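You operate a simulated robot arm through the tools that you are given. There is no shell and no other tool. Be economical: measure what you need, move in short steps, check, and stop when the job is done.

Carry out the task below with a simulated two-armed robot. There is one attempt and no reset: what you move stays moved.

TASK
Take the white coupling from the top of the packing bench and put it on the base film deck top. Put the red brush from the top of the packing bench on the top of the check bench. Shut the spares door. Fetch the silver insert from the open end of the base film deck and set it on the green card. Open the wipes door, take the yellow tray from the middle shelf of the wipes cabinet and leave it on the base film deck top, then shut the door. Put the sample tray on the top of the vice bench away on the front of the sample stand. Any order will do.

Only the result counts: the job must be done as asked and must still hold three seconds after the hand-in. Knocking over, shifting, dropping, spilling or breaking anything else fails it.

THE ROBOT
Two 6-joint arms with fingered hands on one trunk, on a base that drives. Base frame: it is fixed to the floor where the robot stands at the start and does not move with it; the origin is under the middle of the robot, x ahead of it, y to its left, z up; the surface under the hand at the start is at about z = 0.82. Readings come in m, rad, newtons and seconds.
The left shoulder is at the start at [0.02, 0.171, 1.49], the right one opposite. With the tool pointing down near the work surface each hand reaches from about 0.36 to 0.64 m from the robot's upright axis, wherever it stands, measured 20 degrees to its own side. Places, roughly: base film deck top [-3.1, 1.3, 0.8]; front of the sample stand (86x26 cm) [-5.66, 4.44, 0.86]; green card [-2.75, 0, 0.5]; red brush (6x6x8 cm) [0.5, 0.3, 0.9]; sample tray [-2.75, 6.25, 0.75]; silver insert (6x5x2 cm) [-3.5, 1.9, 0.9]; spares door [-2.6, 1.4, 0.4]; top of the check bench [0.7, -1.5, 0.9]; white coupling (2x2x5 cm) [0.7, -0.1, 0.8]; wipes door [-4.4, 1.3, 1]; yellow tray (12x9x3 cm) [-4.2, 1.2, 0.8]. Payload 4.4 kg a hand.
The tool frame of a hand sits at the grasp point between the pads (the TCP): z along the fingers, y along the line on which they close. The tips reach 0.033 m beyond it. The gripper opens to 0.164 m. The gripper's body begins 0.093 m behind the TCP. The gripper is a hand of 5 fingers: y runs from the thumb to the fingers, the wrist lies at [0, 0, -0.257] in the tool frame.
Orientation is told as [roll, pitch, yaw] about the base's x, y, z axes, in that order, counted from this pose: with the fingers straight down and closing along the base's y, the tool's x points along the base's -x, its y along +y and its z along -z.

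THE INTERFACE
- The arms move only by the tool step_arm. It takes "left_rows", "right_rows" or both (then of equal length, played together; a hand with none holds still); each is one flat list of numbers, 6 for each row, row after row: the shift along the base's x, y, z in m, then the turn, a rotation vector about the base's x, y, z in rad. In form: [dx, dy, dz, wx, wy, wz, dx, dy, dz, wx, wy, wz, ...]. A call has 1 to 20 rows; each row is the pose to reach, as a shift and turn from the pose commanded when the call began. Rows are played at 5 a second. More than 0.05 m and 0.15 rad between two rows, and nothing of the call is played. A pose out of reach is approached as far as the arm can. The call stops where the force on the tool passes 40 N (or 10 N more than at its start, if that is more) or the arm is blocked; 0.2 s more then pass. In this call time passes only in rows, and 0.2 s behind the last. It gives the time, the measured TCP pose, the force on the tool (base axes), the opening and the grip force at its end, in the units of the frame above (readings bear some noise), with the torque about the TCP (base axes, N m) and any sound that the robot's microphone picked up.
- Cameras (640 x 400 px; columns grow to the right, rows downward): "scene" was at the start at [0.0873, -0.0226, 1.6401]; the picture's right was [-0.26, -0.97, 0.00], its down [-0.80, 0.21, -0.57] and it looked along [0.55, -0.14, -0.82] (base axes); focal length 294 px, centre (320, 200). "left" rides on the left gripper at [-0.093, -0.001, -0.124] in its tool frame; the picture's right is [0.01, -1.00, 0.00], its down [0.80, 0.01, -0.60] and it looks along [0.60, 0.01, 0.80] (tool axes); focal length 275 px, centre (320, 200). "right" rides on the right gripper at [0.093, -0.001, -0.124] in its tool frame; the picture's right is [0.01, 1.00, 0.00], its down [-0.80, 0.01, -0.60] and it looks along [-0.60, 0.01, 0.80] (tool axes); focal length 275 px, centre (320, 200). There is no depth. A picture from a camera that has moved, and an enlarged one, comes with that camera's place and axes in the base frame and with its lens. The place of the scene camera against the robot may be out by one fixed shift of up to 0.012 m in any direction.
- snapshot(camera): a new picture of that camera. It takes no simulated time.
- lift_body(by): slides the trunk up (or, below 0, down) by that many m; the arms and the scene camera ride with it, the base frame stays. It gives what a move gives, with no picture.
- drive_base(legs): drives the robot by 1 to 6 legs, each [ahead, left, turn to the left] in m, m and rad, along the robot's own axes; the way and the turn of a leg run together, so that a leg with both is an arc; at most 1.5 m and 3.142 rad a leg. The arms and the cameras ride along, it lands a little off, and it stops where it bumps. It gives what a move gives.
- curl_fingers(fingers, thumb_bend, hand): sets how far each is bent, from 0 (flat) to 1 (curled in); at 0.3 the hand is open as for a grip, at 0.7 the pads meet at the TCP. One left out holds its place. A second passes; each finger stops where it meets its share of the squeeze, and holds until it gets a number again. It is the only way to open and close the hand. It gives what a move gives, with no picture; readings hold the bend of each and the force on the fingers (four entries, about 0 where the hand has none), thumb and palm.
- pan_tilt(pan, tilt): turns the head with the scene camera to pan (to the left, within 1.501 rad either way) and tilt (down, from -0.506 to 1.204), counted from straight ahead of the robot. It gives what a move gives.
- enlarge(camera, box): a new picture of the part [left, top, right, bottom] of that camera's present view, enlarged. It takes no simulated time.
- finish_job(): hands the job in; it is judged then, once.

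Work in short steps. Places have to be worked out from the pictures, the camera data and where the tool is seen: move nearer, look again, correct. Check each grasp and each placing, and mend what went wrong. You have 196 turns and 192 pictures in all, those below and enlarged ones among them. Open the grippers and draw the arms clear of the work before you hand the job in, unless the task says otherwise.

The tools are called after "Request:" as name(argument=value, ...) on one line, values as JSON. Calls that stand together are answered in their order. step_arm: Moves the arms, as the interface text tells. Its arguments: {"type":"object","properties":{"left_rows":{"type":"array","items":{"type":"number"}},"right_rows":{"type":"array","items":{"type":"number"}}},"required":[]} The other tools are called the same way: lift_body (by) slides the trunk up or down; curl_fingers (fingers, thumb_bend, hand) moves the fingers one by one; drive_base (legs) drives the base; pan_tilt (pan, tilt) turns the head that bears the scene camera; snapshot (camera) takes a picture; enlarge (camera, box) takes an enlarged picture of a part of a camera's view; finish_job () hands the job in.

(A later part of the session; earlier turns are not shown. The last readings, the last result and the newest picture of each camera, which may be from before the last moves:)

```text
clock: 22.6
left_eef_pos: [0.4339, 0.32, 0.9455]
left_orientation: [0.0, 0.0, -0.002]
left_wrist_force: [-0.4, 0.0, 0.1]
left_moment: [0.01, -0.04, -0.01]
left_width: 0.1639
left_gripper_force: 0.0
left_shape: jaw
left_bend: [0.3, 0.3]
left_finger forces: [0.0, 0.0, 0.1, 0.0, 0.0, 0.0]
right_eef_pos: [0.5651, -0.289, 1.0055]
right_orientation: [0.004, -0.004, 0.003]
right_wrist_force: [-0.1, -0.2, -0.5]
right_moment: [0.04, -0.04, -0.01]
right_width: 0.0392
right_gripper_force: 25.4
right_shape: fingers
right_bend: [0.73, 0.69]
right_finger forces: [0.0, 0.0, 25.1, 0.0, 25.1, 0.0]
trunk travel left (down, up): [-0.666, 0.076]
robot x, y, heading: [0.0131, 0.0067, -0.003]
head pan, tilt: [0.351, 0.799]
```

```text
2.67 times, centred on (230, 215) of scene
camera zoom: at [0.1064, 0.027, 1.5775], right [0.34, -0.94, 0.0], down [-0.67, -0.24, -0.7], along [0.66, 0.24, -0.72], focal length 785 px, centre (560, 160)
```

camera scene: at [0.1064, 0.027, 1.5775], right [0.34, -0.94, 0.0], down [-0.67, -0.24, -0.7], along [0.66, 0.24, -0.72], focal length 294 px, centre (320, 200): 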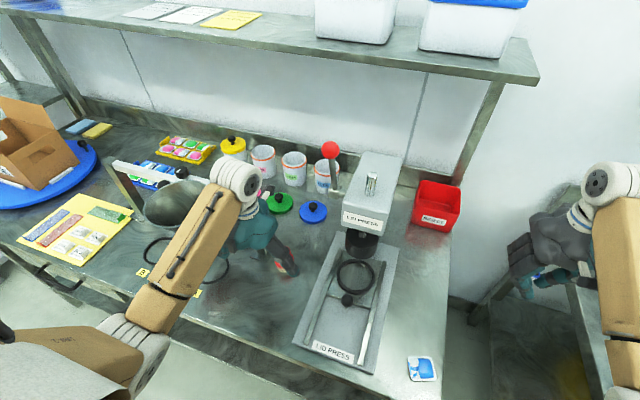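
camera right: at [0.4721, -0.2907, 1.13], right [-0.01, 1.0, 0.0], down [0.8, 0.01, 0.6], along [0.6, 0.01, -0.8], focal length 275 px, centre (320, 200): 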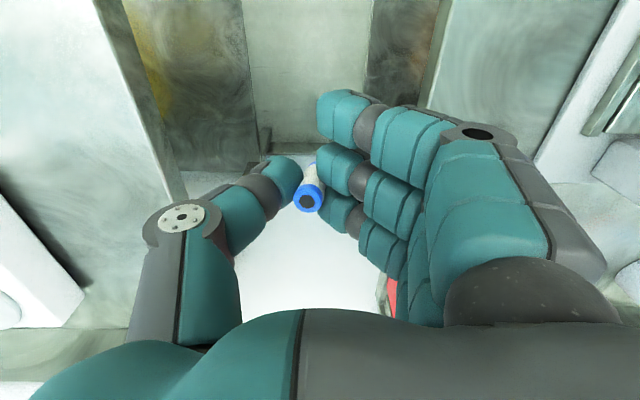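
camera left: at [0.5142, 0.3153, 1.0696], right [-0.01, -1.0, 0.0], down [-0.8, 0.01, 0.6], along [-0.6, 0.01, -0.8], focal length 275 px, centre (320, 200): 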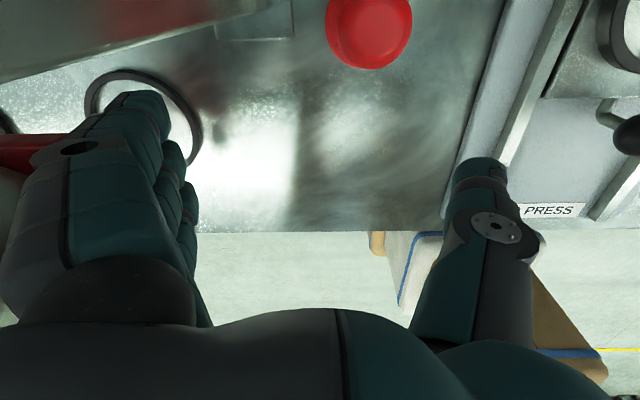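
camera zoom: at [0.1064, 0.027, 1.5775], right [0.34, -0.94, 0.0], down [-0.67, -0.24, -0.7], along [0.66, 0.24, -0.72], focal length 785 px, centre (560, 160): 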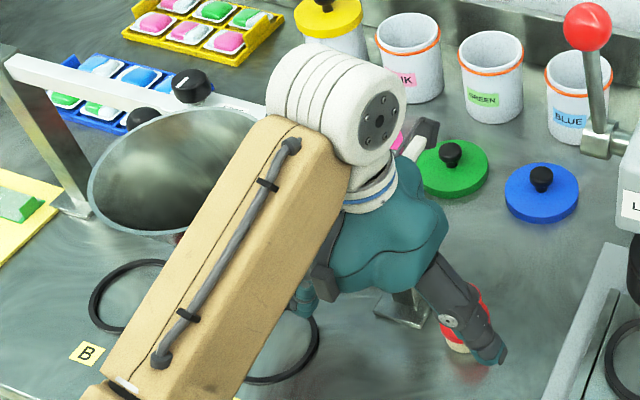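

The hopper frame's leg stands just left of and behind the brush. So I turn the left hand 90° (fingers toward me, thumb to the far side) while slightly raised, before going over the brush.

Request:
step_arm(left_rows=[0, -0.01, 0.02, 0, 0, 0.14, 0, -0.02, 0.04, 0, 0, 0.28, 0, -0.02, 0.04, 0, 0, 0.42, 0, -0.02, 0.04, 0, 0, 0.56, 0, -0.02, 0.04, 0, 0, 0.7, 0, -0.02, 0.04, 0, 0, 0.84, 0, -0.02, 0.04, 0, 0, 0.98, 0, -0.02, 0.04, 0, 0, 1.12, 0, -0.02, 0.04, 0, 0, 1.26, 0, -0.02, 0.04, 0, 0, 1.4, 0, -0.02, 0.04, 0, 0, 1.54])

Request:
snapshot(camera="left")

Request:
snapshot(camera="scene")

```text
clock: 25.0
left_eef_pos: [0.3911, 0.2335, 0.9285]
left_orientation: [-0.024, -0.062, 1.485]
left_wrist_force: [-0.5, -0.7, 1.0]
left_moment: [0.07, -0.08, 0.0]
left_width: 0.1642
left_gripper_force: 0.0
left_shape: jaw
left_bend: [0.3, 0.3]
left_finger forces: [0.0, 0.0, 0.0, 0.1, 0.1, 0.0]
left hand out of reach, approached as far as the arm can: row 1, 2, 3, 4, 5, 6, 7, 8, 9, 10, 11
right_eef_pos: [0.5634, -0.2942, 1.0071]
right_orientation: [0.006, -0.005, 0.002]
right_wrist_force: [-0.7, -1.3, 0.0]
right_moment: [0.06, -0.14, -0.01]
right_width: 0.0392
right_gripper_force: 25.5
right_shape: fingers
right_bend: [0.73, 0.69]
right_finger forces: [0.0, 0.1, 25.0, 0.0, 25.3, 0.1]
trunk travel left (down, up): [-0.666, 0.076]
robot x, y, heading: [0.0128, 0.0049, -0.002]
head pan, tilt: [0.351, 0.799]
```

```text
165 pictures are left
camera left: at [0.3964, 0.3187, 1.0579], right [0.99, -0.1, 0.02], down [-0.1, -0.83, 0.55], along [-0.03, -0.55, -0.83], focal length 275 px, centre (320, 200)
```

left: 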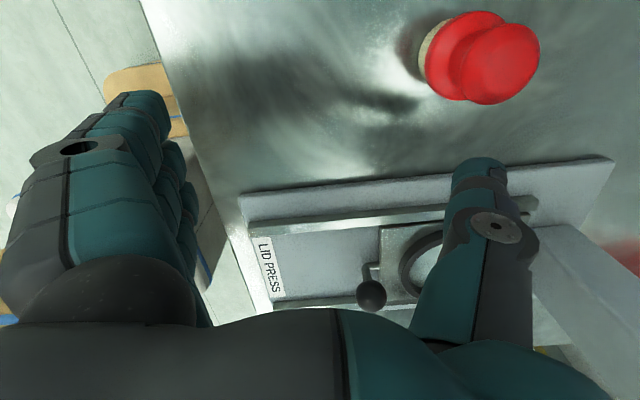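

```text
164 pictures are left
camera scene: at [0.1021, 0.0235, 1.5778], right [0.34, -0.94, 0.0], down [-0.67, -0.24, -0.7], along [0.66, 0.24, -0.71], focal length 294 px, centre (320, 200)
```

scene: 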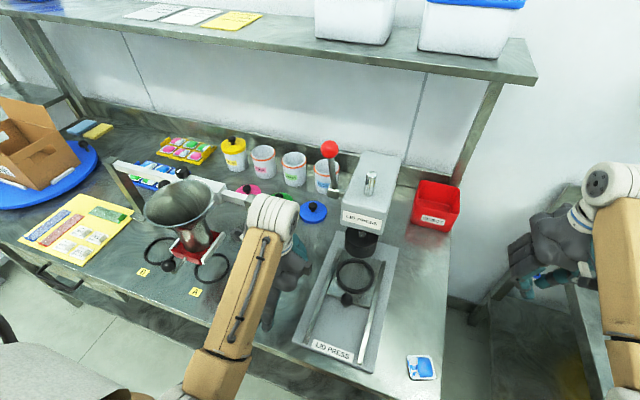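

The left hand is turned, with the brush at about [0.493, 0.286]. I raise the trunk 6 cm so the thumb clears the brush.

Request:
lift_body(by=0.06)

Request:
step_arm(left_rows=[0.03, 0.015, 0, 0, 0, 0, 0.06, 0.03, 0, 0, 0.03, 0.04, 0.09, 0.045, 0, 0.02, 0.06, 0.08, 0.103, 0.052, 0, 0.024, 0.06, 0.08])

Request:
snapshot(camera="left")

```text
clock: 26.0
left_eef_pos: [0.3941, 0.236, 0.9862]
left_orientation: [-0.022, -0.055, 1.485]
left_wrist_force: [0.9, 0.9, -0.6]
left_moment: [-0.03, 0.01, 0.0]
left_width: 0.1637
left_gripper_force: 0.1
left_shape: jaw
left_bend: [0.3, 0.3]
left_finger forces: [0.0, 0.0, 0.0, 0.1, 0.1, 0.0]
right_eef_pos: [0.5663, -0.2918, 1.0641]
right_orientation: [0.002, -0.001, 0.003]
right_wrist_force: [-0.1, 0.4, -0.4]
right_moment: [-0.01, 0.02, -0.03]
right_width: 0.0389
right_gripper_force: 25.2
right_shape: fingers
right_bend: [0.73, 0.69]
right_finger forces: [0.1, 0.0, 25.1, 0.0, 25.2, 0.0]
trunk travel left (down, up): [-0.726, 0.016]
robot x, y, heading: [0.0109, 0.0013, -0.009]
head pan, tilt: [0.351, 0.799]
```

```text
clock: 27.0
left_eef_pos: [0.4387, 0.2602, 0.9873]
left_orientation: [0.018, -0.15, 1.455]
left_wrist_force: [0.0, 0.4, -0.6]
left_moment: [0.03, 0.02, -0.01]
left_width: 0.1641
left_gripper_force: 0.0
left_shape: jaw
left_bend: [0.3, 0.3]
left_finger forces: [0.0, 0.0, 0.1, 0.0, 0.0, 0.1]
left hand out of reach, approached as far as the arm can: row 1, 2, 3, 4
right_eef_pos: [0.5672, -0.2894, 1.0636]
right_orientation: [0.0, 0.0, 0.005]
right_wrist_force: [0.5, 0.4, -0.5]
right_moment: [-0.06, 0.02, -0.01]
right_width: 0.0388
right_gripper_force: 24.8
right_shape: fingers
right_bend: [0.73, 0.69]
right_finger forces: [0.0, 0.0, 25.2, 0.1, 25.1, 0.0]
trunk travel left (down, up): [-0.726, 0.016]
robot x, y, heading: [0.011, 0.0032, -0.001]
head pan, tilt: [0.351, 0.799]
```

```text
163 pictures are left
camera left: at [0.4499, 0.3327, 1.124], right [0.99, -0.13, -0.02], down [-0.1, -0.88, 0.47], along [-0.08, -0.47, -0.88], focal length 275 px, centre (320, 200)
```

left: 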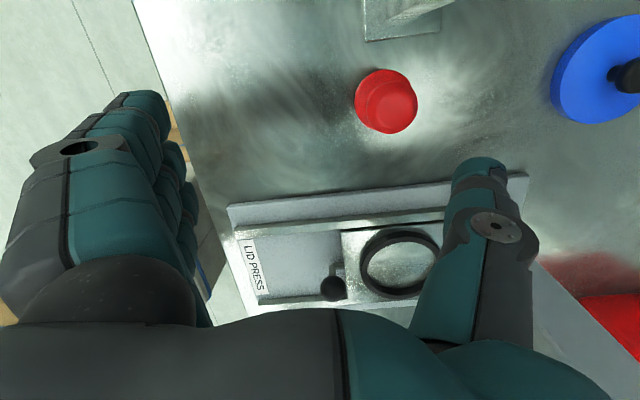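

The hand tilts because 90° of yaw seems to hit a wrist limit. I ease the yaw back about 20° and remove the tilt while going forward.

Request:
step_arm(left_rows=[0.01, 0.005, 0, 0, 0.04, -0.12, 0.02, 0.01, 0, 0, 0.08, -0.24, 0.03, 0.015, 0, -0.01, 0.12, -0.35, 0.04, 0.02, 0, -0.01, 0.14, -0.38])

```text
clock: 28.0
left_eef_pos: [0.4826, 0.28, 0.9816]
left_orientation: [0.145, -0.098, 1.054]
left_wrist_force: [-0.8, 0.6, 0.1]
left_moment: [0.01, 0.03, -0.02]
left_width: 0.1642
left_gripper_force: 0.0
left_shape: jaw
left_bend: [0.3, 0.3]
left_finger forces: [0.1, 0.0, 0.0, 0.0, 0.0, 0.1]
left hand out of reach, approached as far as the arm can: row 1, 2, 3, 4
right_eef_pos: [0.5668, -0.2912, 1.0626]
right_orientation: [0.003, -0.001, 0.004]
right_wrist_force: [-0.2, -0.2, -0.8]
right_moment: [-0.03, -0.02, -0.03]
right_width: 0.0387
right_gripper_force: 25.1
right_shape: fingers
right_bend: [0.73, 0.69]
right_finger forces: [0.0, 0.1, 25.1, 0.0, 25.2, 0.1]
trunk travel left (down, up): [-0.726, 0.016]
robot x, y, heading: [0.0108, 0.0076, -0.003]
head pan, tilt: [0.351, 0.799]
```

The remaining tilt came from my own correction having the wrong sign at this yaw. I undo it (wx −0.156, wy −0.078) and centre over the brush.

Request:
step_arm(left_rows=[0.003, 0.003, 0, -0.05, -0.025, 0, 0.006, 0.006, 0, -0.1, -0.05, 0, 0.01, 0.006, 0, -0.156, -0.078, 0])

Request:
snapshot(camera="left")

```text
clock: 28.8
left_eef_pos: [0.4913, 0.2865, 0.9821]
left_orientation: [0.003, -0.003, 1.064]
left_wrist_force: [0.0, 0.0, -0.2]
left_moment: [0.01, -0.02, 0.0]
left_width: 0.1639
left_gripper_force: 0.1
left_shape: jaw
left_bend: [0.3, 0.3]
left_finger forces: [0.0, 0.0, 0.1, 0.0, 0.0, 0.1]
right_eef_pos: [0.5663, -0.29, 1.0649]
right_orientation: [0.002, -0.001, 0.005]
right_wrist_force: [-0.1, -0.2, -0.5]
right_moment: [0.02, -0.04, -0.01]
right_width: 0.0387
right_gripper_force: 24.9
right_shape: fingers
right_bend: [0.73, 0.69]
right_finger forces: [0.0, 0.0, 25.1, 0.0, 25.3, 0.0]
trunk travel left (down, up): [-0.726, 0.016]
robot x, y, heading: [0.0091, 0.0008, -0.002]
head pan, tilt: [0.351, 0.799]
```

```text
162 pictures are left
camera left: at [0.5382, 0.367, 1.1062], right [0.87, -0.5, 0.0], down [-0.4, -0.7, 0.6], along [-0.3, -0.52, -0.8], focal length 275 px, centre (320, 200)
```

left: 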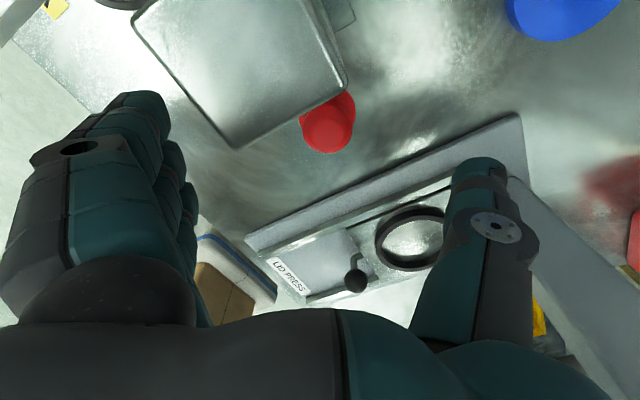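

Now level and reachable. But the camera on this side would come down on the frame-leg top (about [0.52, 0.36], z≈1.04). I back off and turn the hand the other way, to yaw ≈ −90°, so that the leg side stays free.

Request:
step_arm(left_rows=[-0.02, -0.02, 0, 0, 0, -0.1, -0.04, -0.04, 0, 0, 0, -0.2, -0.05, -0.05, 0, 0, 0, -0.34, -0.05, -0.06, 0, 0, 0, -0.48, -0.05, -0.06, 0, 0, 0, -0.62, -0.05, -0.06, 0, 0, 0, -0.76, -0.05, -0.06, 0, 0, 0, -0.9, -0.05, -0.06, 0, 0, 0, -1.04, -0.05, -0.06, 0, 0, 0, -1.18, -0.05, -0.06, 0, 0, 0, -1.32, -0.05, -0.06, 0, 0, 0, -1.46, -0.05, -0.06, 0, 0, 0, -1.6, -0.05, -0.06, 0, 0, 0, -1.74, -0.05, -0.06, 0, 0, 0, -1.88, -0.05, -0.06, 0, 0, 0, -2.02, -0.05, -0.06, 0, 0, 0, -2.16, -0.05, -0.06, 0, 0, 0, -2.3, -0.05, -0.06, 0, 0, 0, -2.44, -0.05, -0.06, 0, 0, 0, -2.58, -0.05, -0.06, 0, 0, 0, -2.63])

Request:
snapshot(camera="left")

Request:
snapshot(camera="scene")

```text
clock: 31.3
left_eef_pos: [0.443, 0.2375, 0.9822]
left_orientation: [0.027, 0.007, -0.398]
left_wrist_force: [10.5, 34.6, -4.9]
left_moment: [-4.57, 2.02, 3.86]
left_width: 0.1639
left_gripper_force: 0.0
left_shape: jaw
left_bend: [0.3, 0.3]
left_finger forces: [0.1, 0.1, 0.1, 0.1, 0.0, 0.0]
right_eef_pos: [0.5666, -0.2904, 1.0636]
right_orientation: [0.0, 0.0, 0.003]
right_wrist_force: [-0.9, -1.6, 0.0]
right_moment: [0.13, -0.06, -0.01]
right_width: 0.0392
right_gripper_force: 25.5
right_shape: fingers
right_bend: [0.73, 0.69]
right_finger forces: [0.0, 0.1, 25.1, 0.1, 25.4, 0.0]
trunk travel left (down, up): [-0.726, 0.016]
robot x, y, heading: [0.0106, 0.0048, 0.003]
head pan, tilt: [0.351, 0.799]
stopped in row 12 (left hand): the force on the tool passed its limit at 53 N (the readings are from after the stop); the commanded pose is now the measured one
```

```text
161 pictures are left
camera left: at [0.5269, 0.1984, 1.1039], right [-0.4, -0.92, -0.03], down [-0.73, 0.3, 0.61], along [-0.55, 0.26, -0.79], focal length 275 px, centre (320, 200)
```

left: 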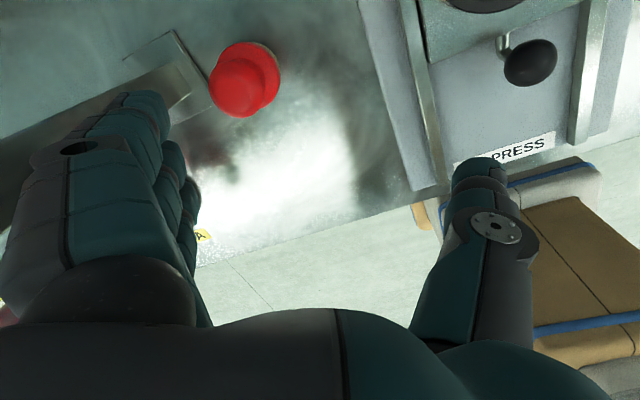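

```text
160 pictures are left
camera scene: at [0.107, 0.0285, 1.6373], right [0.34, -0.94, 0.0], down [-0.67, -0.25, -0.7], along [0.65, 0.24, -0.72], focal length 294 px, centre (320, 200)
```

scene: 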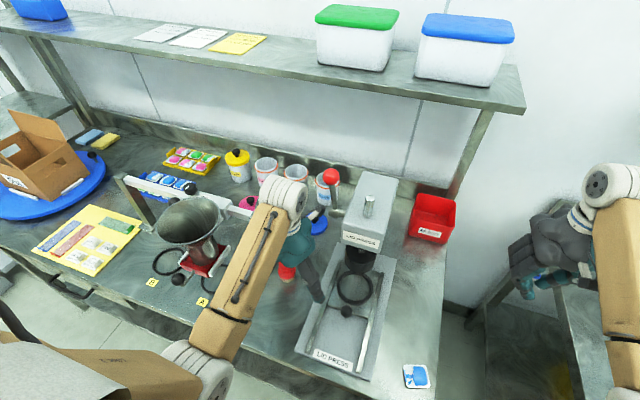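

The fingers brushed the frame leg. I back away toward −x/−y first, then continue turning with more clearance.

Request:
step_arm(left_rows=[-0.01, -0.03, 0, 0, 0, 0, -0.02, -0.06, 0, 0, 0, 0, -0.03, -0.09, 0, 0, 0, 0, -0.03, -0.1, 0, 0, 0, -0.12, -0.03, -0.1, 0, 0, 0, -0.26, -0.03, -0.1, 0, 0, 0, -0.4, -0.03, -0.1, 0, 0, 0, -0.54, -0.03, -0.1, 0, 0, 0, -0.68, -0.03, -0.1, 0, 0, 0, -0.82, -0.03, -0.1, 0, 0, 0, -0.96, -0.03, -0.1, 0, 0, 0, -1.1, -0.03, -0.1, 0, 0, 0, -1.17])

Request:
snapshot(camera="left")

Request:
snapshot(camera="scene")

```text
clock: 31.6
left_eef_pos: [0.4411, 0.2394, 0.9817]
left_orientation: [0.039, 0.011, -0.386]
left_wrist_force: [5.7, 15.6, -3.5]
left_moment: [-2.11, 1.2, 1.94]
left_width: 0.1641
left_gripper_force: 0.0
left_shape: jaw
left_bend: [0.3, 0.3]
left_finger forces: [0.0, 0.1, 0.0, 0.0, 0.0, 0.0]
right_eef_pos: [0.5669, -0.2903, 1.064]
right_orientation: [0.0, 0.0, 0.005]
right_wrist_force: [-0.8, -0.7, 0.3]
right_moment: [0.1, -0.08, 0.04]
right_width: 0.0392
right_gripper_force: 25.5
right_shape: fingers
right_bend: [0.73, 0.69]
right_finger forces: [0.1, 0.0, 25.2, 0.0, 25.4, 0.0]
trunk travel left (down, up): [-0.726, 0.016]
robot x, y, heading: [0.0114, 0.0028, 0.005]
head pan, tilt: [0.351, 0.799]
stopped in row 1 (left hand): the force on the tool passed its limit at 59 N (the readings are from after the stop); the commanded pose is now the measured one
```

```text
159 pictures are left
camera left: at [0.5254, 0.1988, 1.1046], right [-0.39, -0.92, -0.04], down [-0.74, 0.29, 0.61], along [-0.55, 0.26, -0.79], focal length 275 px, centre (320, 200)
```

left: 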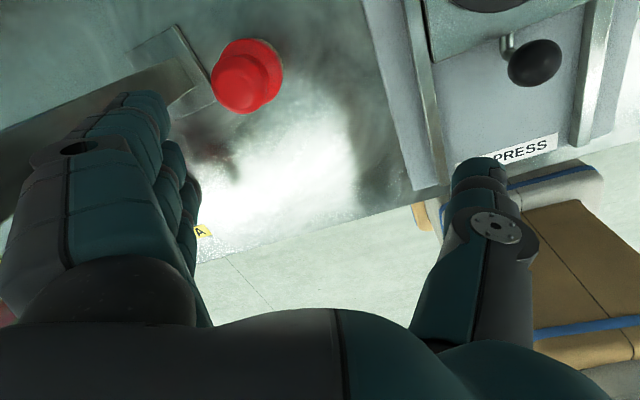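

```text
158 pictures are left
camera scene: at [0.1058, 0.0282, 1.6375], right [0.35, -0.94, 0.0], down [-0.67, -0.25, -0.7], along [0.65, 0.24, -0.72], focal length 294 px, centre (320, 200)
```

scene: 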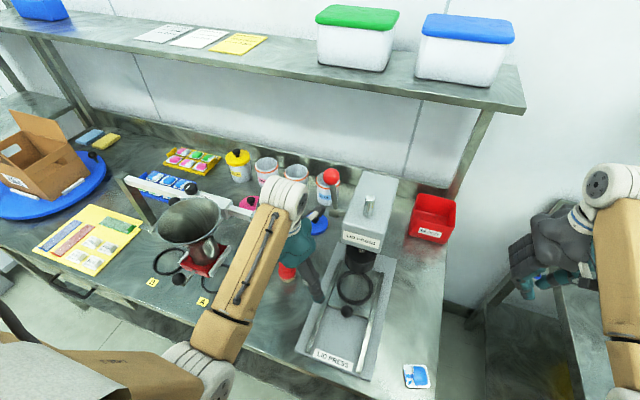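

The force direction shows it's the hand camera that touched the press head on the −y side. I turn back the way I came to free it, then back the base off for room.

Request:
step_arm(left_rows=[0, 0.005, 0, 0, 0, 0.1, 0, 0.01, 0, -0.03, 0, 0.2, 0, 0.01, 0, -0.04, -0.01, 0.3])

```text
clock: 32.4
left_eef_pos: [0.4398, 0.2472, 0.9819]
left_orientation: [-0.003, -0.009, -0.09]
left_wrist_force: [0.4, -0.4, -0.4]
left_moment: [0.02, -0.03, -0.02]
left_width: 0.1637
left_gripper_force: 0.1
left_shape: jaw
left_bend: [0.3, 0.3]
left_finger forces: [0.0, 0.1, 0.0, 0.1, 0.0, 0.1]
right_eef_pos: [0.5664, -0.2905, 1.0631]
right_orientation: [0.002, 0.0, 0.006]
right_wrist_force: [-0.3, -0.3, 0.5]
right_moment: [0.0, -0.03, -0.01]
right_width: 0.0389
right_gripper_force: 25.9
right_shape: fingers
right_bend: [0.73, 0.69]
right_finger forces: [0.1, 0.0, 25.2, 0.0, 25.2, 0.1]
trunk travel left (down, up): [-0.726, 0.016]
robot x, y, heading: [0.0149, 0.0078, -0.002]
head pan, tilt: [0.351, 0.799]
```

Free. I back the base off 0.25 m and look at the layout unobstructed.

Request:
drive_base(legs=[[-0.25, 0, 0]])

Request:
snapshot(camera="scene")

Request:
enlarge(camera="scene", box=[140, 120, 380, 270])

```text
clock: 34.2
left_eef_pos: [0.191, 0.245, 0.9825]
left_orientation: [-0.003, -0.012, -0.096]
left_wrist_force: [-0.7, -0.9, 0.0]
left_moment: [0.0, -0.03, 0.01]
left_width: 0.1638
left_gripper_force: 0.1
left_shape: jaw
left_bend: [0.3, 0.3]
left_finger forces: [0.1, 0.0, 0.1, 0.0, 0.0, 0.1]
right_eef_pos: [0.3154, -0.2907, 1.0641]
right_orientation: [0.001, -0.004, 0.005]
right_wrist_force: [-0.4, 0.2, 0.4]
right_moment: [0.01, -0.05, -0.01]
right_width: 0.0392
right_gripper_force: 25.6
right_shape: fingers
right_bend: [0.73, 0.69]
right_finger forces: [0.1, 0.0, 25.1, 0.0, 25.2, 0.0]
trunk travel left (down, up): [-0.726, 0.016]
robot x, y, heading: [-0.2371, 0.0022, -0.005]
head pan, tilt: [0.351, 0.799]
```

```text
157 pictures are left
camera scene: at [-0.1452, 0.0274, 1.6376], right [0.34, -0.94, 0.0], down [-0.67, -0.25, -0.7], along [0.66, 0.24, -0.72], focal length 294 px, centre (320, 200)
```

scene: 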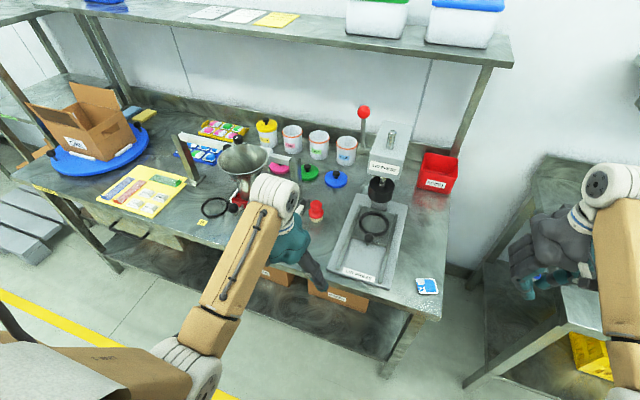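

```text
2.67 times, centred on (260, 195) of scene
camera zoom: at [-0.1452, 0.0274, 1.6376], right [0.34, -0.94, 0.0], down [-0.67, -0.25, -0.7], along [0.66, 0.24, -0.72], focal length 785 px, centre (480, 213)
```

zoom: 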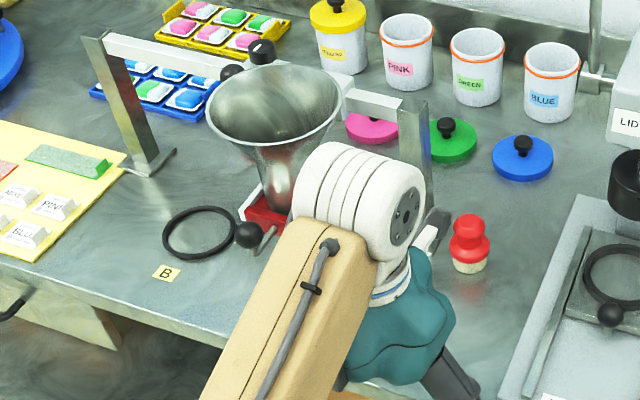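

The layout is clear now: the frame leg is near [0.56, 0.365] and the press lever ball is up at [0.50, 0.154, 1.28]. A yaw of about −1.7 keeps camera and fingers clear of both, so I turn the left hand here in free space.

Request:
step_arm(left_rows=[0.02, 0.01, 0, 0, 0, -0.14, 0.04, 0.02, 0, 0, 0, -0.28, 0.05, 0.03, 0, 0, 0, -0.42, 0.05, 0.03, 0, 0, 0, -0.56, 0.05, 0.03, 0, 0, 0, -0.7, 0.05, 0.03, 0, 0, 0, -0.84, 0.05, 0.03, 0, 0, 0, -0.98, 0.05, 0.03, 0, 0, 0, -1.12, 0.05, 0.03, 0, 0, 0, -1.26, 0.05, 0.03, 0, 0, 0, -1.4, 0.05, 0.03, 0, 0, 0, -1.54, 0.05, 0.03, 0, 0, 0, -1.6])

Request:
snapshot(camera="scene")

```text
clock: 36.8
left_eef_pos: [0.2416, 0.2754, 0.9812]
left_orientation: [-0.002, -0.011, -1.695]
left_wrist_force: [0.1, -0.4, 0.4]
left_moment: [0.02, 0.0, 0.02]
left_width: 0.1641
left_gripper_force: 0.0
left_shape: jaw
left_bend: [0.3, 0.3]
left_finger forces: [0.1, 0.0, 0.1, 0.0, 0.0, 0.0]
right_eef_pos: [0.3166, -0.2914, 1.0638]
right_orientation: [0.001, 0.002, 0.004]
right_wrist_force: [1.0, 0.2, 0.3]
right_moment: [-0.04, -0.01, -0.01]
right_width: 0.039
right_gripper_force: 25.0
right_shape: fingers
right_bend: [0.73, 0.69]
right_finger forces: [0.0, 0.1, 25.0, 0.1, 25.3, 0.0]
trunk travel left (down, up): [-0.726, 0.016]
robot x, y, heading: [-0.236, 0.002, -0.001]
head pan, tilt: [0.351, 0.799]
```

```text
155 pictures are left
camera scene: at [-0.1438, 0.0275, 1.6375], right [0.34, -0.94, 0.0], down [-0.67, -0.25, -0.7], along [0.65, 0.24, -0.72], focal length 294 px, centre (320, 200)
```

scene: 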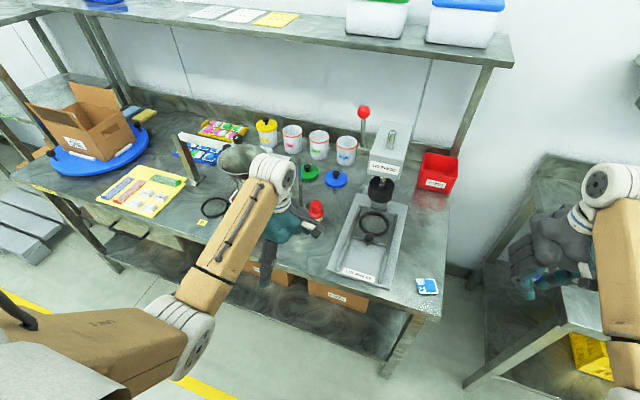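

The hand reached yaw −1.7 freely. I drive ahead 0.2 m and check before the last bit.

Request:
drive_base(legs=[[0.2, 0.006, 0]])

Request:
snapshot(camera="left")

Request:
snapshot(camera="scene")

```text
clock: 38.4
left_eef_pos: [0.4429, 0.2812, 0.9812]
left_orientation: [-0.006, -0.01, -1.693]
left_wrist_force: [0.3, -0.2, 1.0]
left_moment: [0.02, 0.0, -0.02]
left_width: 0.164
left_gripper_force: 0.1
left_shape: jaw
left_bend: [0.3, 0.3]
left_finger forces: [0.0, 0.0, 0.1, 0.0, 0.0, 0.0]
right_eef_pos: [0.5166, -0.2849, 1.0633]
right_orientation: [0.0, 0.0, 0.004]
right_wrist_force: [0.0, 0.0, 0.8]
right_moment: [0.03, 0.03, 0.01]
right_width: 0.0389
right_gripper_force: 25.4
right_shape: fingers
right_bend: [0.73, 0.69]
right_finger forces: [0.0, 0.0, 25.1, 0.1, 25.3, 0.1]
trunk travel left (down, up): [-0.726, 0.016]
robot x, y, heading: [-0.0329, 0.0128, 0.003]
head pan, tilt: [0.351, 0.799]
```

```text
154 pictures are left
camera left: at [0.4303, 0.1914, 1.1064], right [-0.99, 0.14, 0.0], down [0.11, 0.8, 0.59], along [0.08, 0.59, -0.81], focal length 275 px, centre (320, 200)
```

left: 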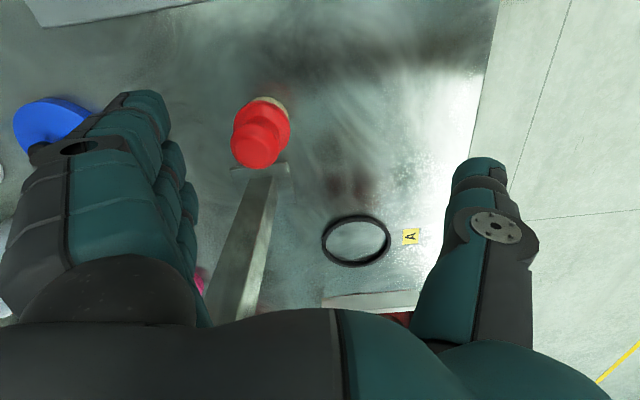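

```text
153 pictures are left
camera scene: at [0.0578, 0.0336, 1.6374], right [0.34, -0.94, 0.0], down [-0.67, -0.25, -0.7], along [0.65, 0.24, -0.72], focal length 294 px, centre (320, 200)
```

scene: 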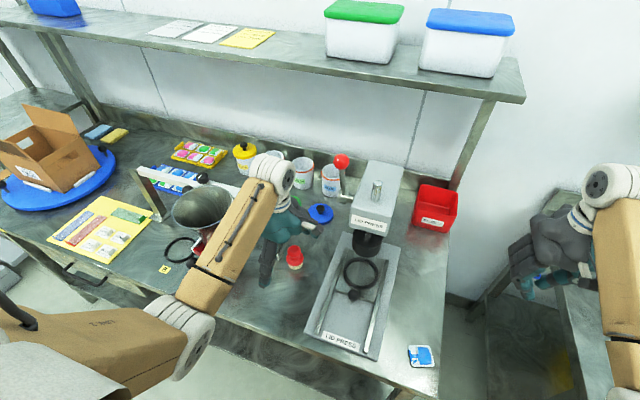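

Brush confirmed at about [0.497, 0.282]. I move the left hand over it.

Request:
step_arm(left_rows=[0.03, 0.001, 0, 0, 0, 0, 0.054, 0.002, 0, 0, 0, 0])

Request:
snapshot(camera="left")

```text
clock: 39.0
left_eef_pos: [0.4963, 0.283, 0.9821]
left_orientation: [-0.005, -0.011, -1.694]
left_wrist_force: [-0.9, 1.0, 0.9]
left_moment: [0.0, 0.02, -0.01]
left_width: 0.1638
left_gripper_force: 0.1
left_shape: jaw
left_bend: [0.3, 0.3]
left_finger forces: [0.0, 0.1, 0.0, 0.0, 0.1, 0.0]
right_eef_pos: [0.5177, -0.2846, 1.0628]
right_orientation: [0.0, -0.001, 0.004]
right_wrist_force: [0.6, 0.2, -0.1]
right_moment: [-0.04, 0.04, 0.03]
right_width: 0.0389
right_gripper_force: 25.2
right_shape: fingers
right_bend: [0.73, 0.69]
right_finger forces: [0.0, 0.0, 25.1, 0.0, 25.3, 0.0]
trunk travel left (down, up): [-0.726, 0.016]
robot x, y, heading: [-0.0348, 0.009, 0.001]
head pan, tilt: [0.351, 0.799]
```

```text
152 pictures are left
camera left: at [0.4843, 0.1935, 1.1061], right [-0.99, 0.14, 0.0], down [0.11, 0.8, 0.59], along [0.08, 0.59, -0.81], focal length 275 px, centre (320, 200)
```

left: 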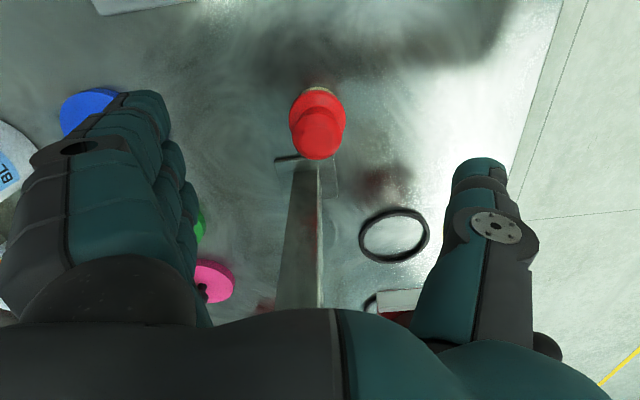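

Centred. I lower step by step; the palm should pass the leg with about 3 cm.

Request:
step_arm(left_rows=[0, -0.003, -0.03, 0, 0, 0, 0, -0.004, -0.06, 0, 0, 0, 0, -0.004, -0.085, 0, 0, 0, 0, -0.004, -0.107, 0, 0, 0])

Request:
snapshot(camera="left")

```text
clock: 40.0
left_eef_pos: [0.497, 0.2803, 0.8751]
left_orientation: [-0.004, -0.01, -1.694]
left_wrist_force: [0.6, 0.4, 0.0]
left_moment: [-0.03, 0.03, 0.01]
left_width: 0.1638
left_gripper_force: 0.0
left_shape: jaw
left_bend: [0.3, 0.3]
left_finger forces: [0.0, 0.0, 0.1, 0.1, 0.0, 0.0]
right_eef_pos: [0.5168, -0.2837, 1.0633]
right_orientation: [0.0, 0.0, 0.005]
right_wrist_force: [0.0, -0.1, -0.3]
right_moment: [-0.02, 0.02, 0.01]
right_width: 0.0391
right_gripper_force: 25.0
right_shape: fingers
right_bend: [0.73, 0.69]
right_finger forces: [0.0, 0.0, 25.0, 0.0, 25.3, 0.0]
trunk travel left (down, up): [-0.726, 0.016]
robot x, y, heading: [-0.0369, 0.0102, 0.001]
head pan, tilt: [0.351, 0.799]
```

```text
151 pictures are left
camera left: at [0.4841, 0.1893, 0.9998], right [-0.99, 0.14, 0.0], down [0.11, 0.8, 0.59], along [0.08, 0.59, -0.81], focal length 275 px, centre (320, 200)
```

left: 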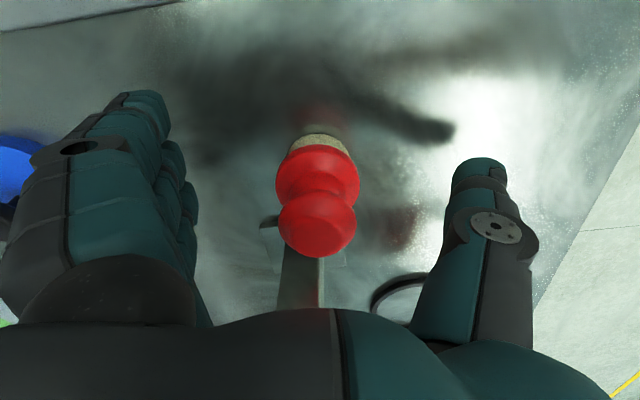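

The brush is between thumb and fingers; I close the left hand.

Request:
curl_fingers(hand="left", fingers=0.75, thumb_bend=0.75)

Request:
snapshot(camera="left")

```text
clock: 41.0
left_eef_pos: [0.4962, 0.2796, 0.8747]
left_orientation: [-0.004, -0.01, -1.695]
left_wrist_force: [0.5, -0.5, -0.6]
left_moment: [-0.01, -0.05, 0.02]
left_width: 0.0651
left_gripper_force: 30.0
left_shape: fingers
left_bend: [0.63, 0.61]
left_finger forces: [0.1, 0.0, 30.4, 0.0, 30.0, 0.1]
right_eef_pos: [0.5158, -0.2843, 1.0642]
right_orientation: [0.0, 0.0, 0.005]
right_wrist_force: [0.5, -0.9, 0.1]
right_moment: [0.02, 0.0, 0.0]
right_width: 0.0392
right_gripper_force: 24.9
right_shape: fingers
right_bend: [0.73, 0.69]
right_finger forces: [0.0, 0.0, 25.1, 0.0, 25.2, 0.1]
trunk travel left (down, up): [-0.726, 0.016]
robot x, y, heading: [-0.0369, 0.0117, 0.001]
head pan, tilt: [0.351, 0.799]
```

```text
150 pictures are left
camera left: at [0.4838, 0.1891, 0.9999], right [-0.99, 0.14, 0.0], down [0.11, 0.8, 0.59], along [0.08, 0.59, -0.81], focal length 275 px, centre (320, 200)
```

left: 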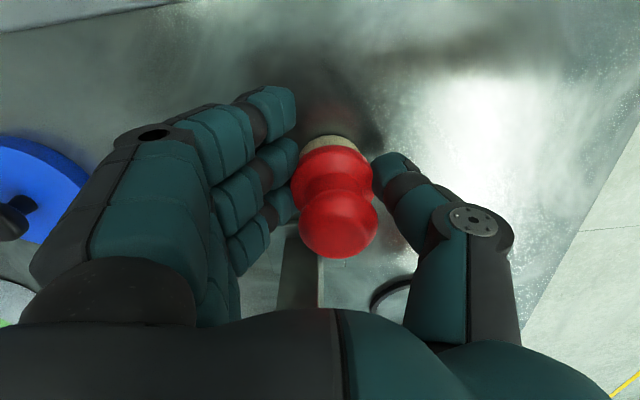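

Gripped with 30 N. I lift it straight up, then back the base away.

Request:
step_arm(left_rows=[0, 0, 0.03, 0, 0, 0, 0, 0, 0.07, 0, 0, 0, 0, 0, 0.107, 0, 0, 0])

Request:
drive_base(legs=[[-0.35, 0, 0]])

Request:
pan_tilt(pan=-0.9, tilt=0.6)

Request:
snapshot(camera="scene")

Request:
snapshot(camera="left")

```text
clock: 41.8
left_eef_pos: [0.4948, 0.2782, 0.9833]
left_orientation: [-0.005, -0.01, -1.695]
left_wrist_force: [-0.5, -0.3, -1.9]
left_moment: [0.02, 0.0, 0.01]
left_width: 0.065
left_gripper_force: 30.3
left_shape: fingers
left_bend: [0.63, 0.61]
left_finger forces: [0.1, 0.0, 30.2, 0.1, 29.8, 0.1]
right_eef_pos: [0.5165, -0.2856, 1.0634]
right_orientation: [0.0, 0.0, 0.004]
right_wrist_force: [0.3, 0.1, -0.6]
right_moment: [0.0, -0.02, 0.03]
right_width: 0.0391
right_gripper_force: 25.2
right_shape: fingers
right_bend: [0.73, 0.69]
right_finger forces: [0.1, 0.0, 25.1, 0.1, 25.2, 0.0]
trunk travel left (down, up): [-0.726, 0.016]
robot x, y, heading: [-0.0372, 0.0092, -0.001]
head pan, tilt: [0.351, 0.799]
```

```text
clock: 44.1
left_eef_pos: [0.1422, 0.2799, 0.9819]
left_orientation: [-0.002, -0.009, -1.692]
left_wrist_force: [0.6, -0.9, 0.0]
left_moment: [0.01, -0.05, 0.01]
left_width: 0.065
left_gripper_force: 30.5
left_shape: fingers
left_bend: [0.63, 0.61]
left_finger forces: [0.0, 0.0, 30.4, 0.1, 29.8, 0.0]
right_eef_pos: [0.1663, -0.2835, 1.0635]
right_orientation: [-0.001, -0.001, 0.007]
right_wrist_force: [-0.5, 0.1, 0.2]
right_moment: [0.0, -0.02, 0.02]
right_width: 0.0388
right_gripper_force: 25.2
right_shape: fingers
right_bend: [0.73, 0.69]
right_finger forces: [0.1, 0.1, 25.1, 0.0, 25.2, 0.0]
trunk travel left (down, up): [-0.726, 0.016]
robot x, y, heading: [-0.3864, 0.0103, 0.005]
head pan, tilt: [0.351, 0.799]
```

```text
clock: 45.5
left_eef_pos: [0.1434, 0.2803, 0.9816]
left_orientation: [-0.002, -0.011, -1.692]
left_wrist_force: [-0.4, -0.2, -0.1]
left_moment: [0.01, 0.0, 0.0]
left_width: 0.065
left_gripper_force: 29.8
left_shape: fingers
left_bend: [0.63, 0.61]
left_finger forces: [0.1, 0.1, 30.4, 0.1, 30.0, 0.0]
right_eef_pos: [0.1666, -0.2837, 1.0639]
right_orientation: [-0.001, -0.001, 0.007]
right_wrist_force: [-0.5, -0.1, -0.9]
right_moment: [0.0, 0.0, 0.03]
right_width: 0.039
right_gripper_force: 25.1
right_shape: fingers
right_bend: [0.73, 0.69]
right_finger forces: [0.1, 0.0, 25.1, 0.0, 25.3, 0.0]
trunk travel left (down, up): [-0.726, 0.016]
robot x, y, heading: [-0.3928, 0.0076, 0.003]
head pan, tilt: [-0.901, 0.6]
```

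```text
149 pictures are left
camera scene: at [-0.3161, -0.0638, 1.6544], right [-0.78, -0.62, 0.0], down [-0.35, 0.44, -0.82], along [0.52, -0.64, -0.57], focal length 294 px, centre (320, 200)
```

scene: 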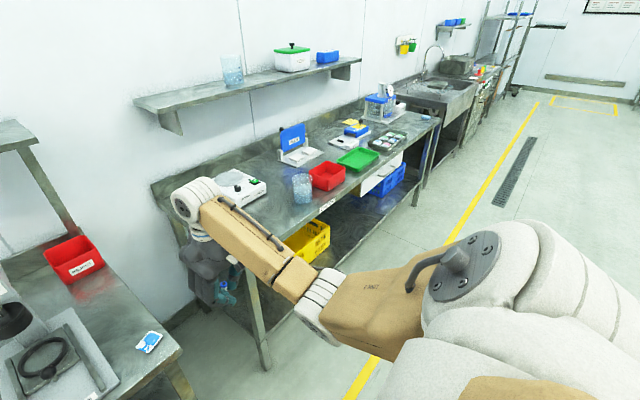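

```text
148 pictures are left
camera left: at [0.1305, 0.19, 1.1073], right [-0.99, 0.13, 0.0], down [0.11, 0.8, 0.59], along [0.08, 0.59, -0.81], focal length 275 px, centre (320, 200)
```

left: 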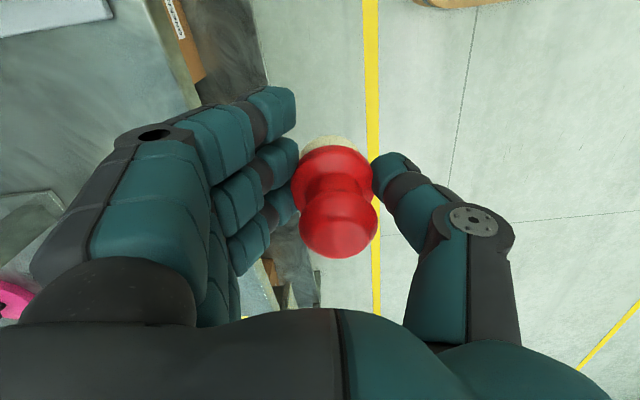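

Check bench ahead to the right. I slide right 1.25 m to face it and look for a free spot.

Request:
drive_base(legs=[[0, -1.25, 0]])

Request:
pan_tilt(pan=0.2, tilt=0.7)

Request:
snapshot(camera="scene")

```text
clock: 51.8
left_eef_pos: [0.1458, -0.976, 0.9814]
left_orientation: [-0.005, -0.01, -1.695]
left_wrist_force: [-0.1, 0.3, -0.4]
left_moment: [0.04, -0.03, 0.0]
left_width: 0.0651
left_gripper_force: 29.6
left_shape: fingers
left_bend: [0.63, 0.61]
left_finger forces: [0.1, 0.1, 30.3, 0.0, 29.8, 0.1]
right_eef_pos: [0.1666, -1.5394, 1.0642]
right_orientation: [0.003, 0.0, 0.003]
right_wrist_force: [0.2, -0.8, -0.1]
right_moment: [-0.03, -0.03, 0.0]
right_width: 0.0391
right_gripper_force: 25.2
right_shape: fingers
right_bend: [0.73, 0.69]
right_finger forces: [0.1, 0.0, 25.1, 0.0, 25.2, 0.1]
trunk travel left (down, up): [-0.726, 0.016]
robot x, y, heading: [-0.3901, -1.2434, -0.002]
head pan, tilt: [-0.901, 0.6]
```

```text
clock: 53.1
left_eef_pos: [0.1461, -0.9747, 0.9826]
left_orientation: [-0.004, -0.012, -1.696]
left_wrist_force: [-0.4, -0.5, -0.9]
left_moment: [0.01, -0.01, 0.01]
left_width: 0.0652
left_gripper_force: 30.2
left_shape: fingers
left_bend: [0.63, 0.61]
left_finger forces: [0.0, 0.0, 30.4, 0.0, 29.8, 0.0]
right_eef_pos: [0.1658, -1.5399, 1.0643]
right_orientation: [0.001, 0.001, 0.003]
right_wrist_force: [0.7, -1.0, 0.0]
right_moment: [0.0, 0.01, 0.02]
right_width: 0.039
right_gripper_force: 25.4
right_shape: fingers
right_bend: [0.73, 0.69]
right_finger forces: [0.1, 0.1, 25.1, 0.0, 25.1, 0.0]
trunk travel left (down, up): [-0.726, 0.016]
robot x, y, heading: [-0.3889, -1.2468, -0.001]
head pan, tilt: [0.201, 0.7]
```

```text
147 pictures are left
camera scene: at [-0.2861, -1.2312, 1.6457], right [0.2, -0.98, 0.0], down [-0.63, -0.13, -0.76], along [0.75, 0.15, -0.64], focal length 294 px, centre (320, 200)
```

scene: 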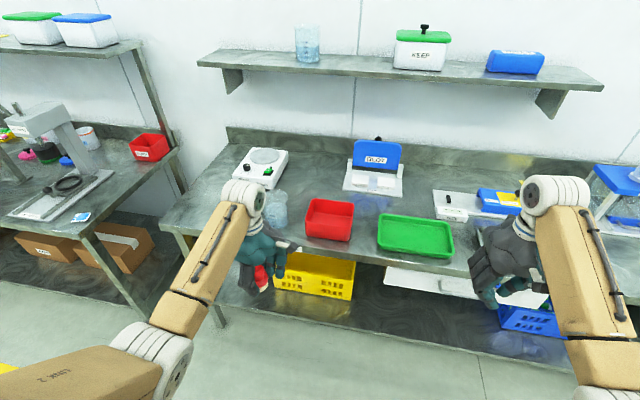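

The front-left corner of the check bench, between the bench edge and the beaker, is free at about [0.52, -0.64]. I slide left and then forward.

Request:
drive_base(legs=[[0, 0.335, 0], [0.36, 0, 0]])

Request:
snapshot(camera="left")

Request:
snapshot(camera="scene")

```text
clock: 57.3
left_eef_pos: [0.51, -0.6508, 0.9823]
left_orientation: [-0.004, -0.01, -1.702]
left_wrist_force: [-0.2, -0.6, -0.4]
left_moment: [0.0, 0.05, -0.01]
left_width: 0.0652
left_gripper_force: 30.0
left_shape: fingers
left_bend: [0.63, 0.61]
left_finger forces: [0.0, 0.1, 30.3, 0.1, 29.8, 0.1]
right_eef_pos: [0.5272, -1.2137, 1.0638]
right_orientation: [0.002, 0.001, -0.004]
right_wrist_force: [0.3, -0.4, -0.6]
right_moment: [-0.01, 0.02, 0.0]
right_width: 0.0391
right_gripper_force: 25.0
right_shape: fingers
right_bend: [0.73, 0.69]
right_finger forces: [0.1, 0.0, 25.1, 0.0, 25.2, 0.0]
trunk travel left (down, up): [-0.726, 0.016]
robot x, y, heading: [-0.0255, -0.9159, -0.009]
head pan, tilt: [0.201, 0.7]
```

```text
146 pictures are left
camera left: at [0.4975, -0.74, 1.1068], right [-0.99, 0.14, 0.0], down [0.12, 0.8, 0.59], along [0.08, 0.58, -0.81], focal length 275 px, centre (320, 200)
```

left: 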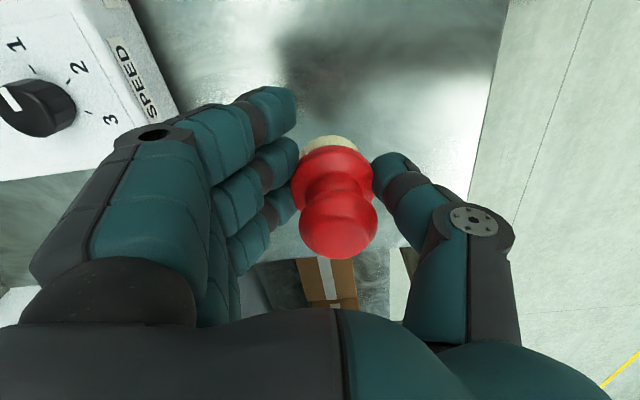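

```text
145 pictures are left
camera scene: at [0.0775, -0.9027, 1.6457], right [0.19, -0.98, 0.0], down [-0.63, -0.12, -0.76], along [0.75, 0.15, -0.64], focal length 294 px, centre (320, 200)
```

scene: 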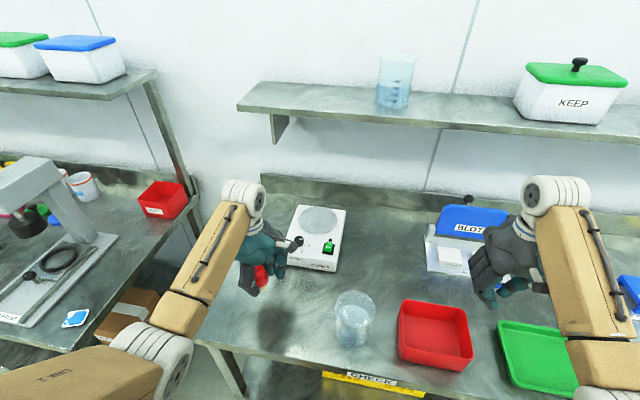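

The spot below is free, but the scale box is near the fingers' opening side. I shift 4 cm toward the front edge and lower until touch.

Request:
step_arm(left_rows=[-0.02, 0.01, -0.03, 0, 0, 0, -0.04, 0.02, -0.06, 0, 0, 0, -0.04, 0.02, -0.09, 0, 0, 0, -0.04, 0.02, -0.103, 0, 0, 0])

Request:
snapshot(camera="left")

```text
clock: 58.1
left_eef_pos: [0.4758, -0.6309, 0.899]
left_orientation: [0.006, -0.007, -1.704]
left_wrist_force: [-6.4, -2.3, 22.2]
left_moment: [0.59, 1.33, 0.19]
left_width: 0.0593
left_gripper_force: 31.7
left_shape: fingers
left_bend: [0.66, 0.63]
left_finger forces: [0.1, 1.9, 19.8, 0.0, 41.6, 0.0]
right_eef_pos: [0.5262, -1.215, 1.0659]
right_orientation: [0.001, -0.002, -0.006]
right_wrist_force: [0.3, -0.1, -0.6]
right_moment: [-0.05, 0.04, -0.01]
right_width: 0.039
right_gripper_force: 25.3
right_shape: fingers
right_bend: [0.73, 0.69]
right_finger forces: [0.0, 0.0, 25.0, 0.0, 25.2, 0.1]
trunk travel left (down, up): [-0.726, 0.016]
robot x, y, heading: [-0.0268, -0.9167, -0.007]
head pan, tilt: [0.201, 0.7]
stopped in row 4 (left hand): the force on the tool passed its limit at 62 N (the readings are from after the stop); the commanded pose is now the measured one
```

```text
144 pictures are left
camera left: at [0.4599, -0.7208, 1.0249], right [-0.99, 0.15, -0.01], down [0.12, 0.8, 0.59], along [0.09, 0.59, -0.8], focal length 275 px, centre (320, 200)
```

left: 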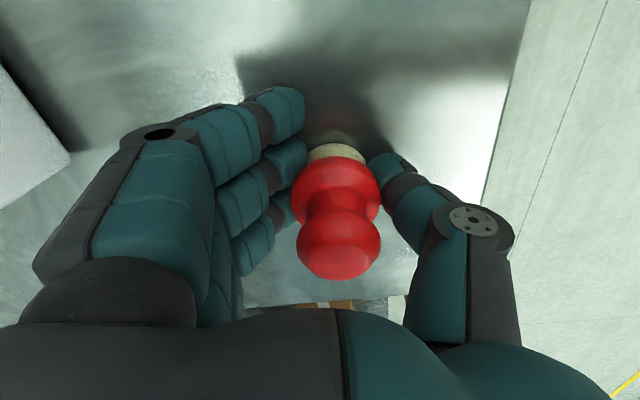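

The brush touched down, pressed a bit. I ease up 5 mm and check that it is upright.

Request:
step_arm(left_rows=[0, 0, 0.004, 0, 0, 0])

Request:
enlarge(camera="left", box=[200, 80, 440, 300])

Request:
enlarge(camera="scene", box=[200, 210, 360, 350])

```text
clock: 58.5
left_eef_pos: [0.4735, -0.6289, 0.9004]
left_orientation: [0.004, -0.007, -1.706]
left_wrist_force: [-0.3, 0.5, -0.6]
left_moment: [0.39, -0.01, 0.01]
left_width: 0.0594
left_gripper_force: 26.4
left_shape: fingers
left_bend: [0.66, 0.62]
left_finger forces: [0.0, 2.0, 24.9, 0.0, 25.8, 0.0]
right_eef_pos: [0.5261, -1.2126, 1.0645]
right_orientation: [0.0, 0.001, -0.006]
right_wrist_force: [0.7, -0.2, 0.6]
right_moment: [-0.01, 0.0, 0.02]
right_width: 0.0392
right_gripper_force: 25.2
right_shape: fingers
right_bend: [0.73, 0.69]
right_finger forces: [0.0, 0.0, 25.0, 0.1, 25.3, 0.1]
trunk travel left (down, up): [-0.726, 0.016]
robot x, y, heading: [-0.0229, -0.9114, -0.012]
head pan, tilt: [0.201, 0.7]
```

```text
1.82 times, centred on (320, 190) of left
camera zoom: at [0.4602, -0.7192, 1.0252], right [-0.99, 0.15, 0.0], down [0.12, 0.8, 0.59], along [0.09, 0.59, -0.8], focal length 500 px, centre (320, 218)
```

zoom: 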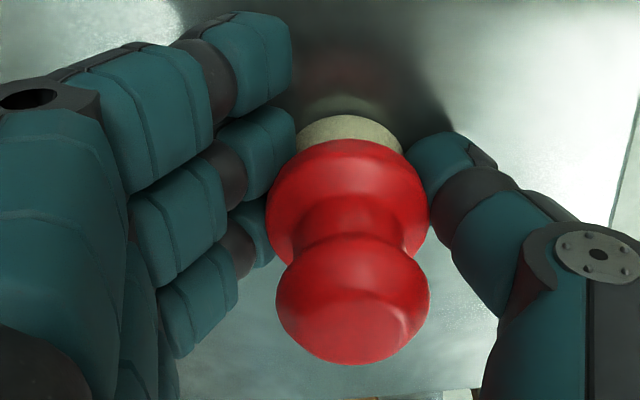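

```text
2.86 times, centred on (280, 280) of scene
camera zoom: at [0.0772, -0.9023, 1.6455], right [0.19, -0.98, 0.0], down [-0.63, -0.12, -0.76], along [0.75, 0.15, -0.64], focal length 841 px, centre (434, -29)
```

zoom: 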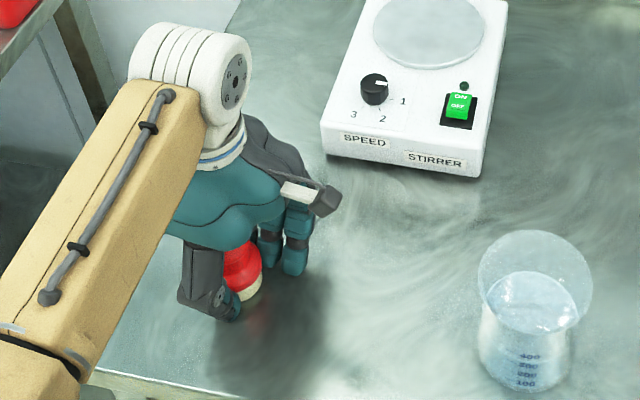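

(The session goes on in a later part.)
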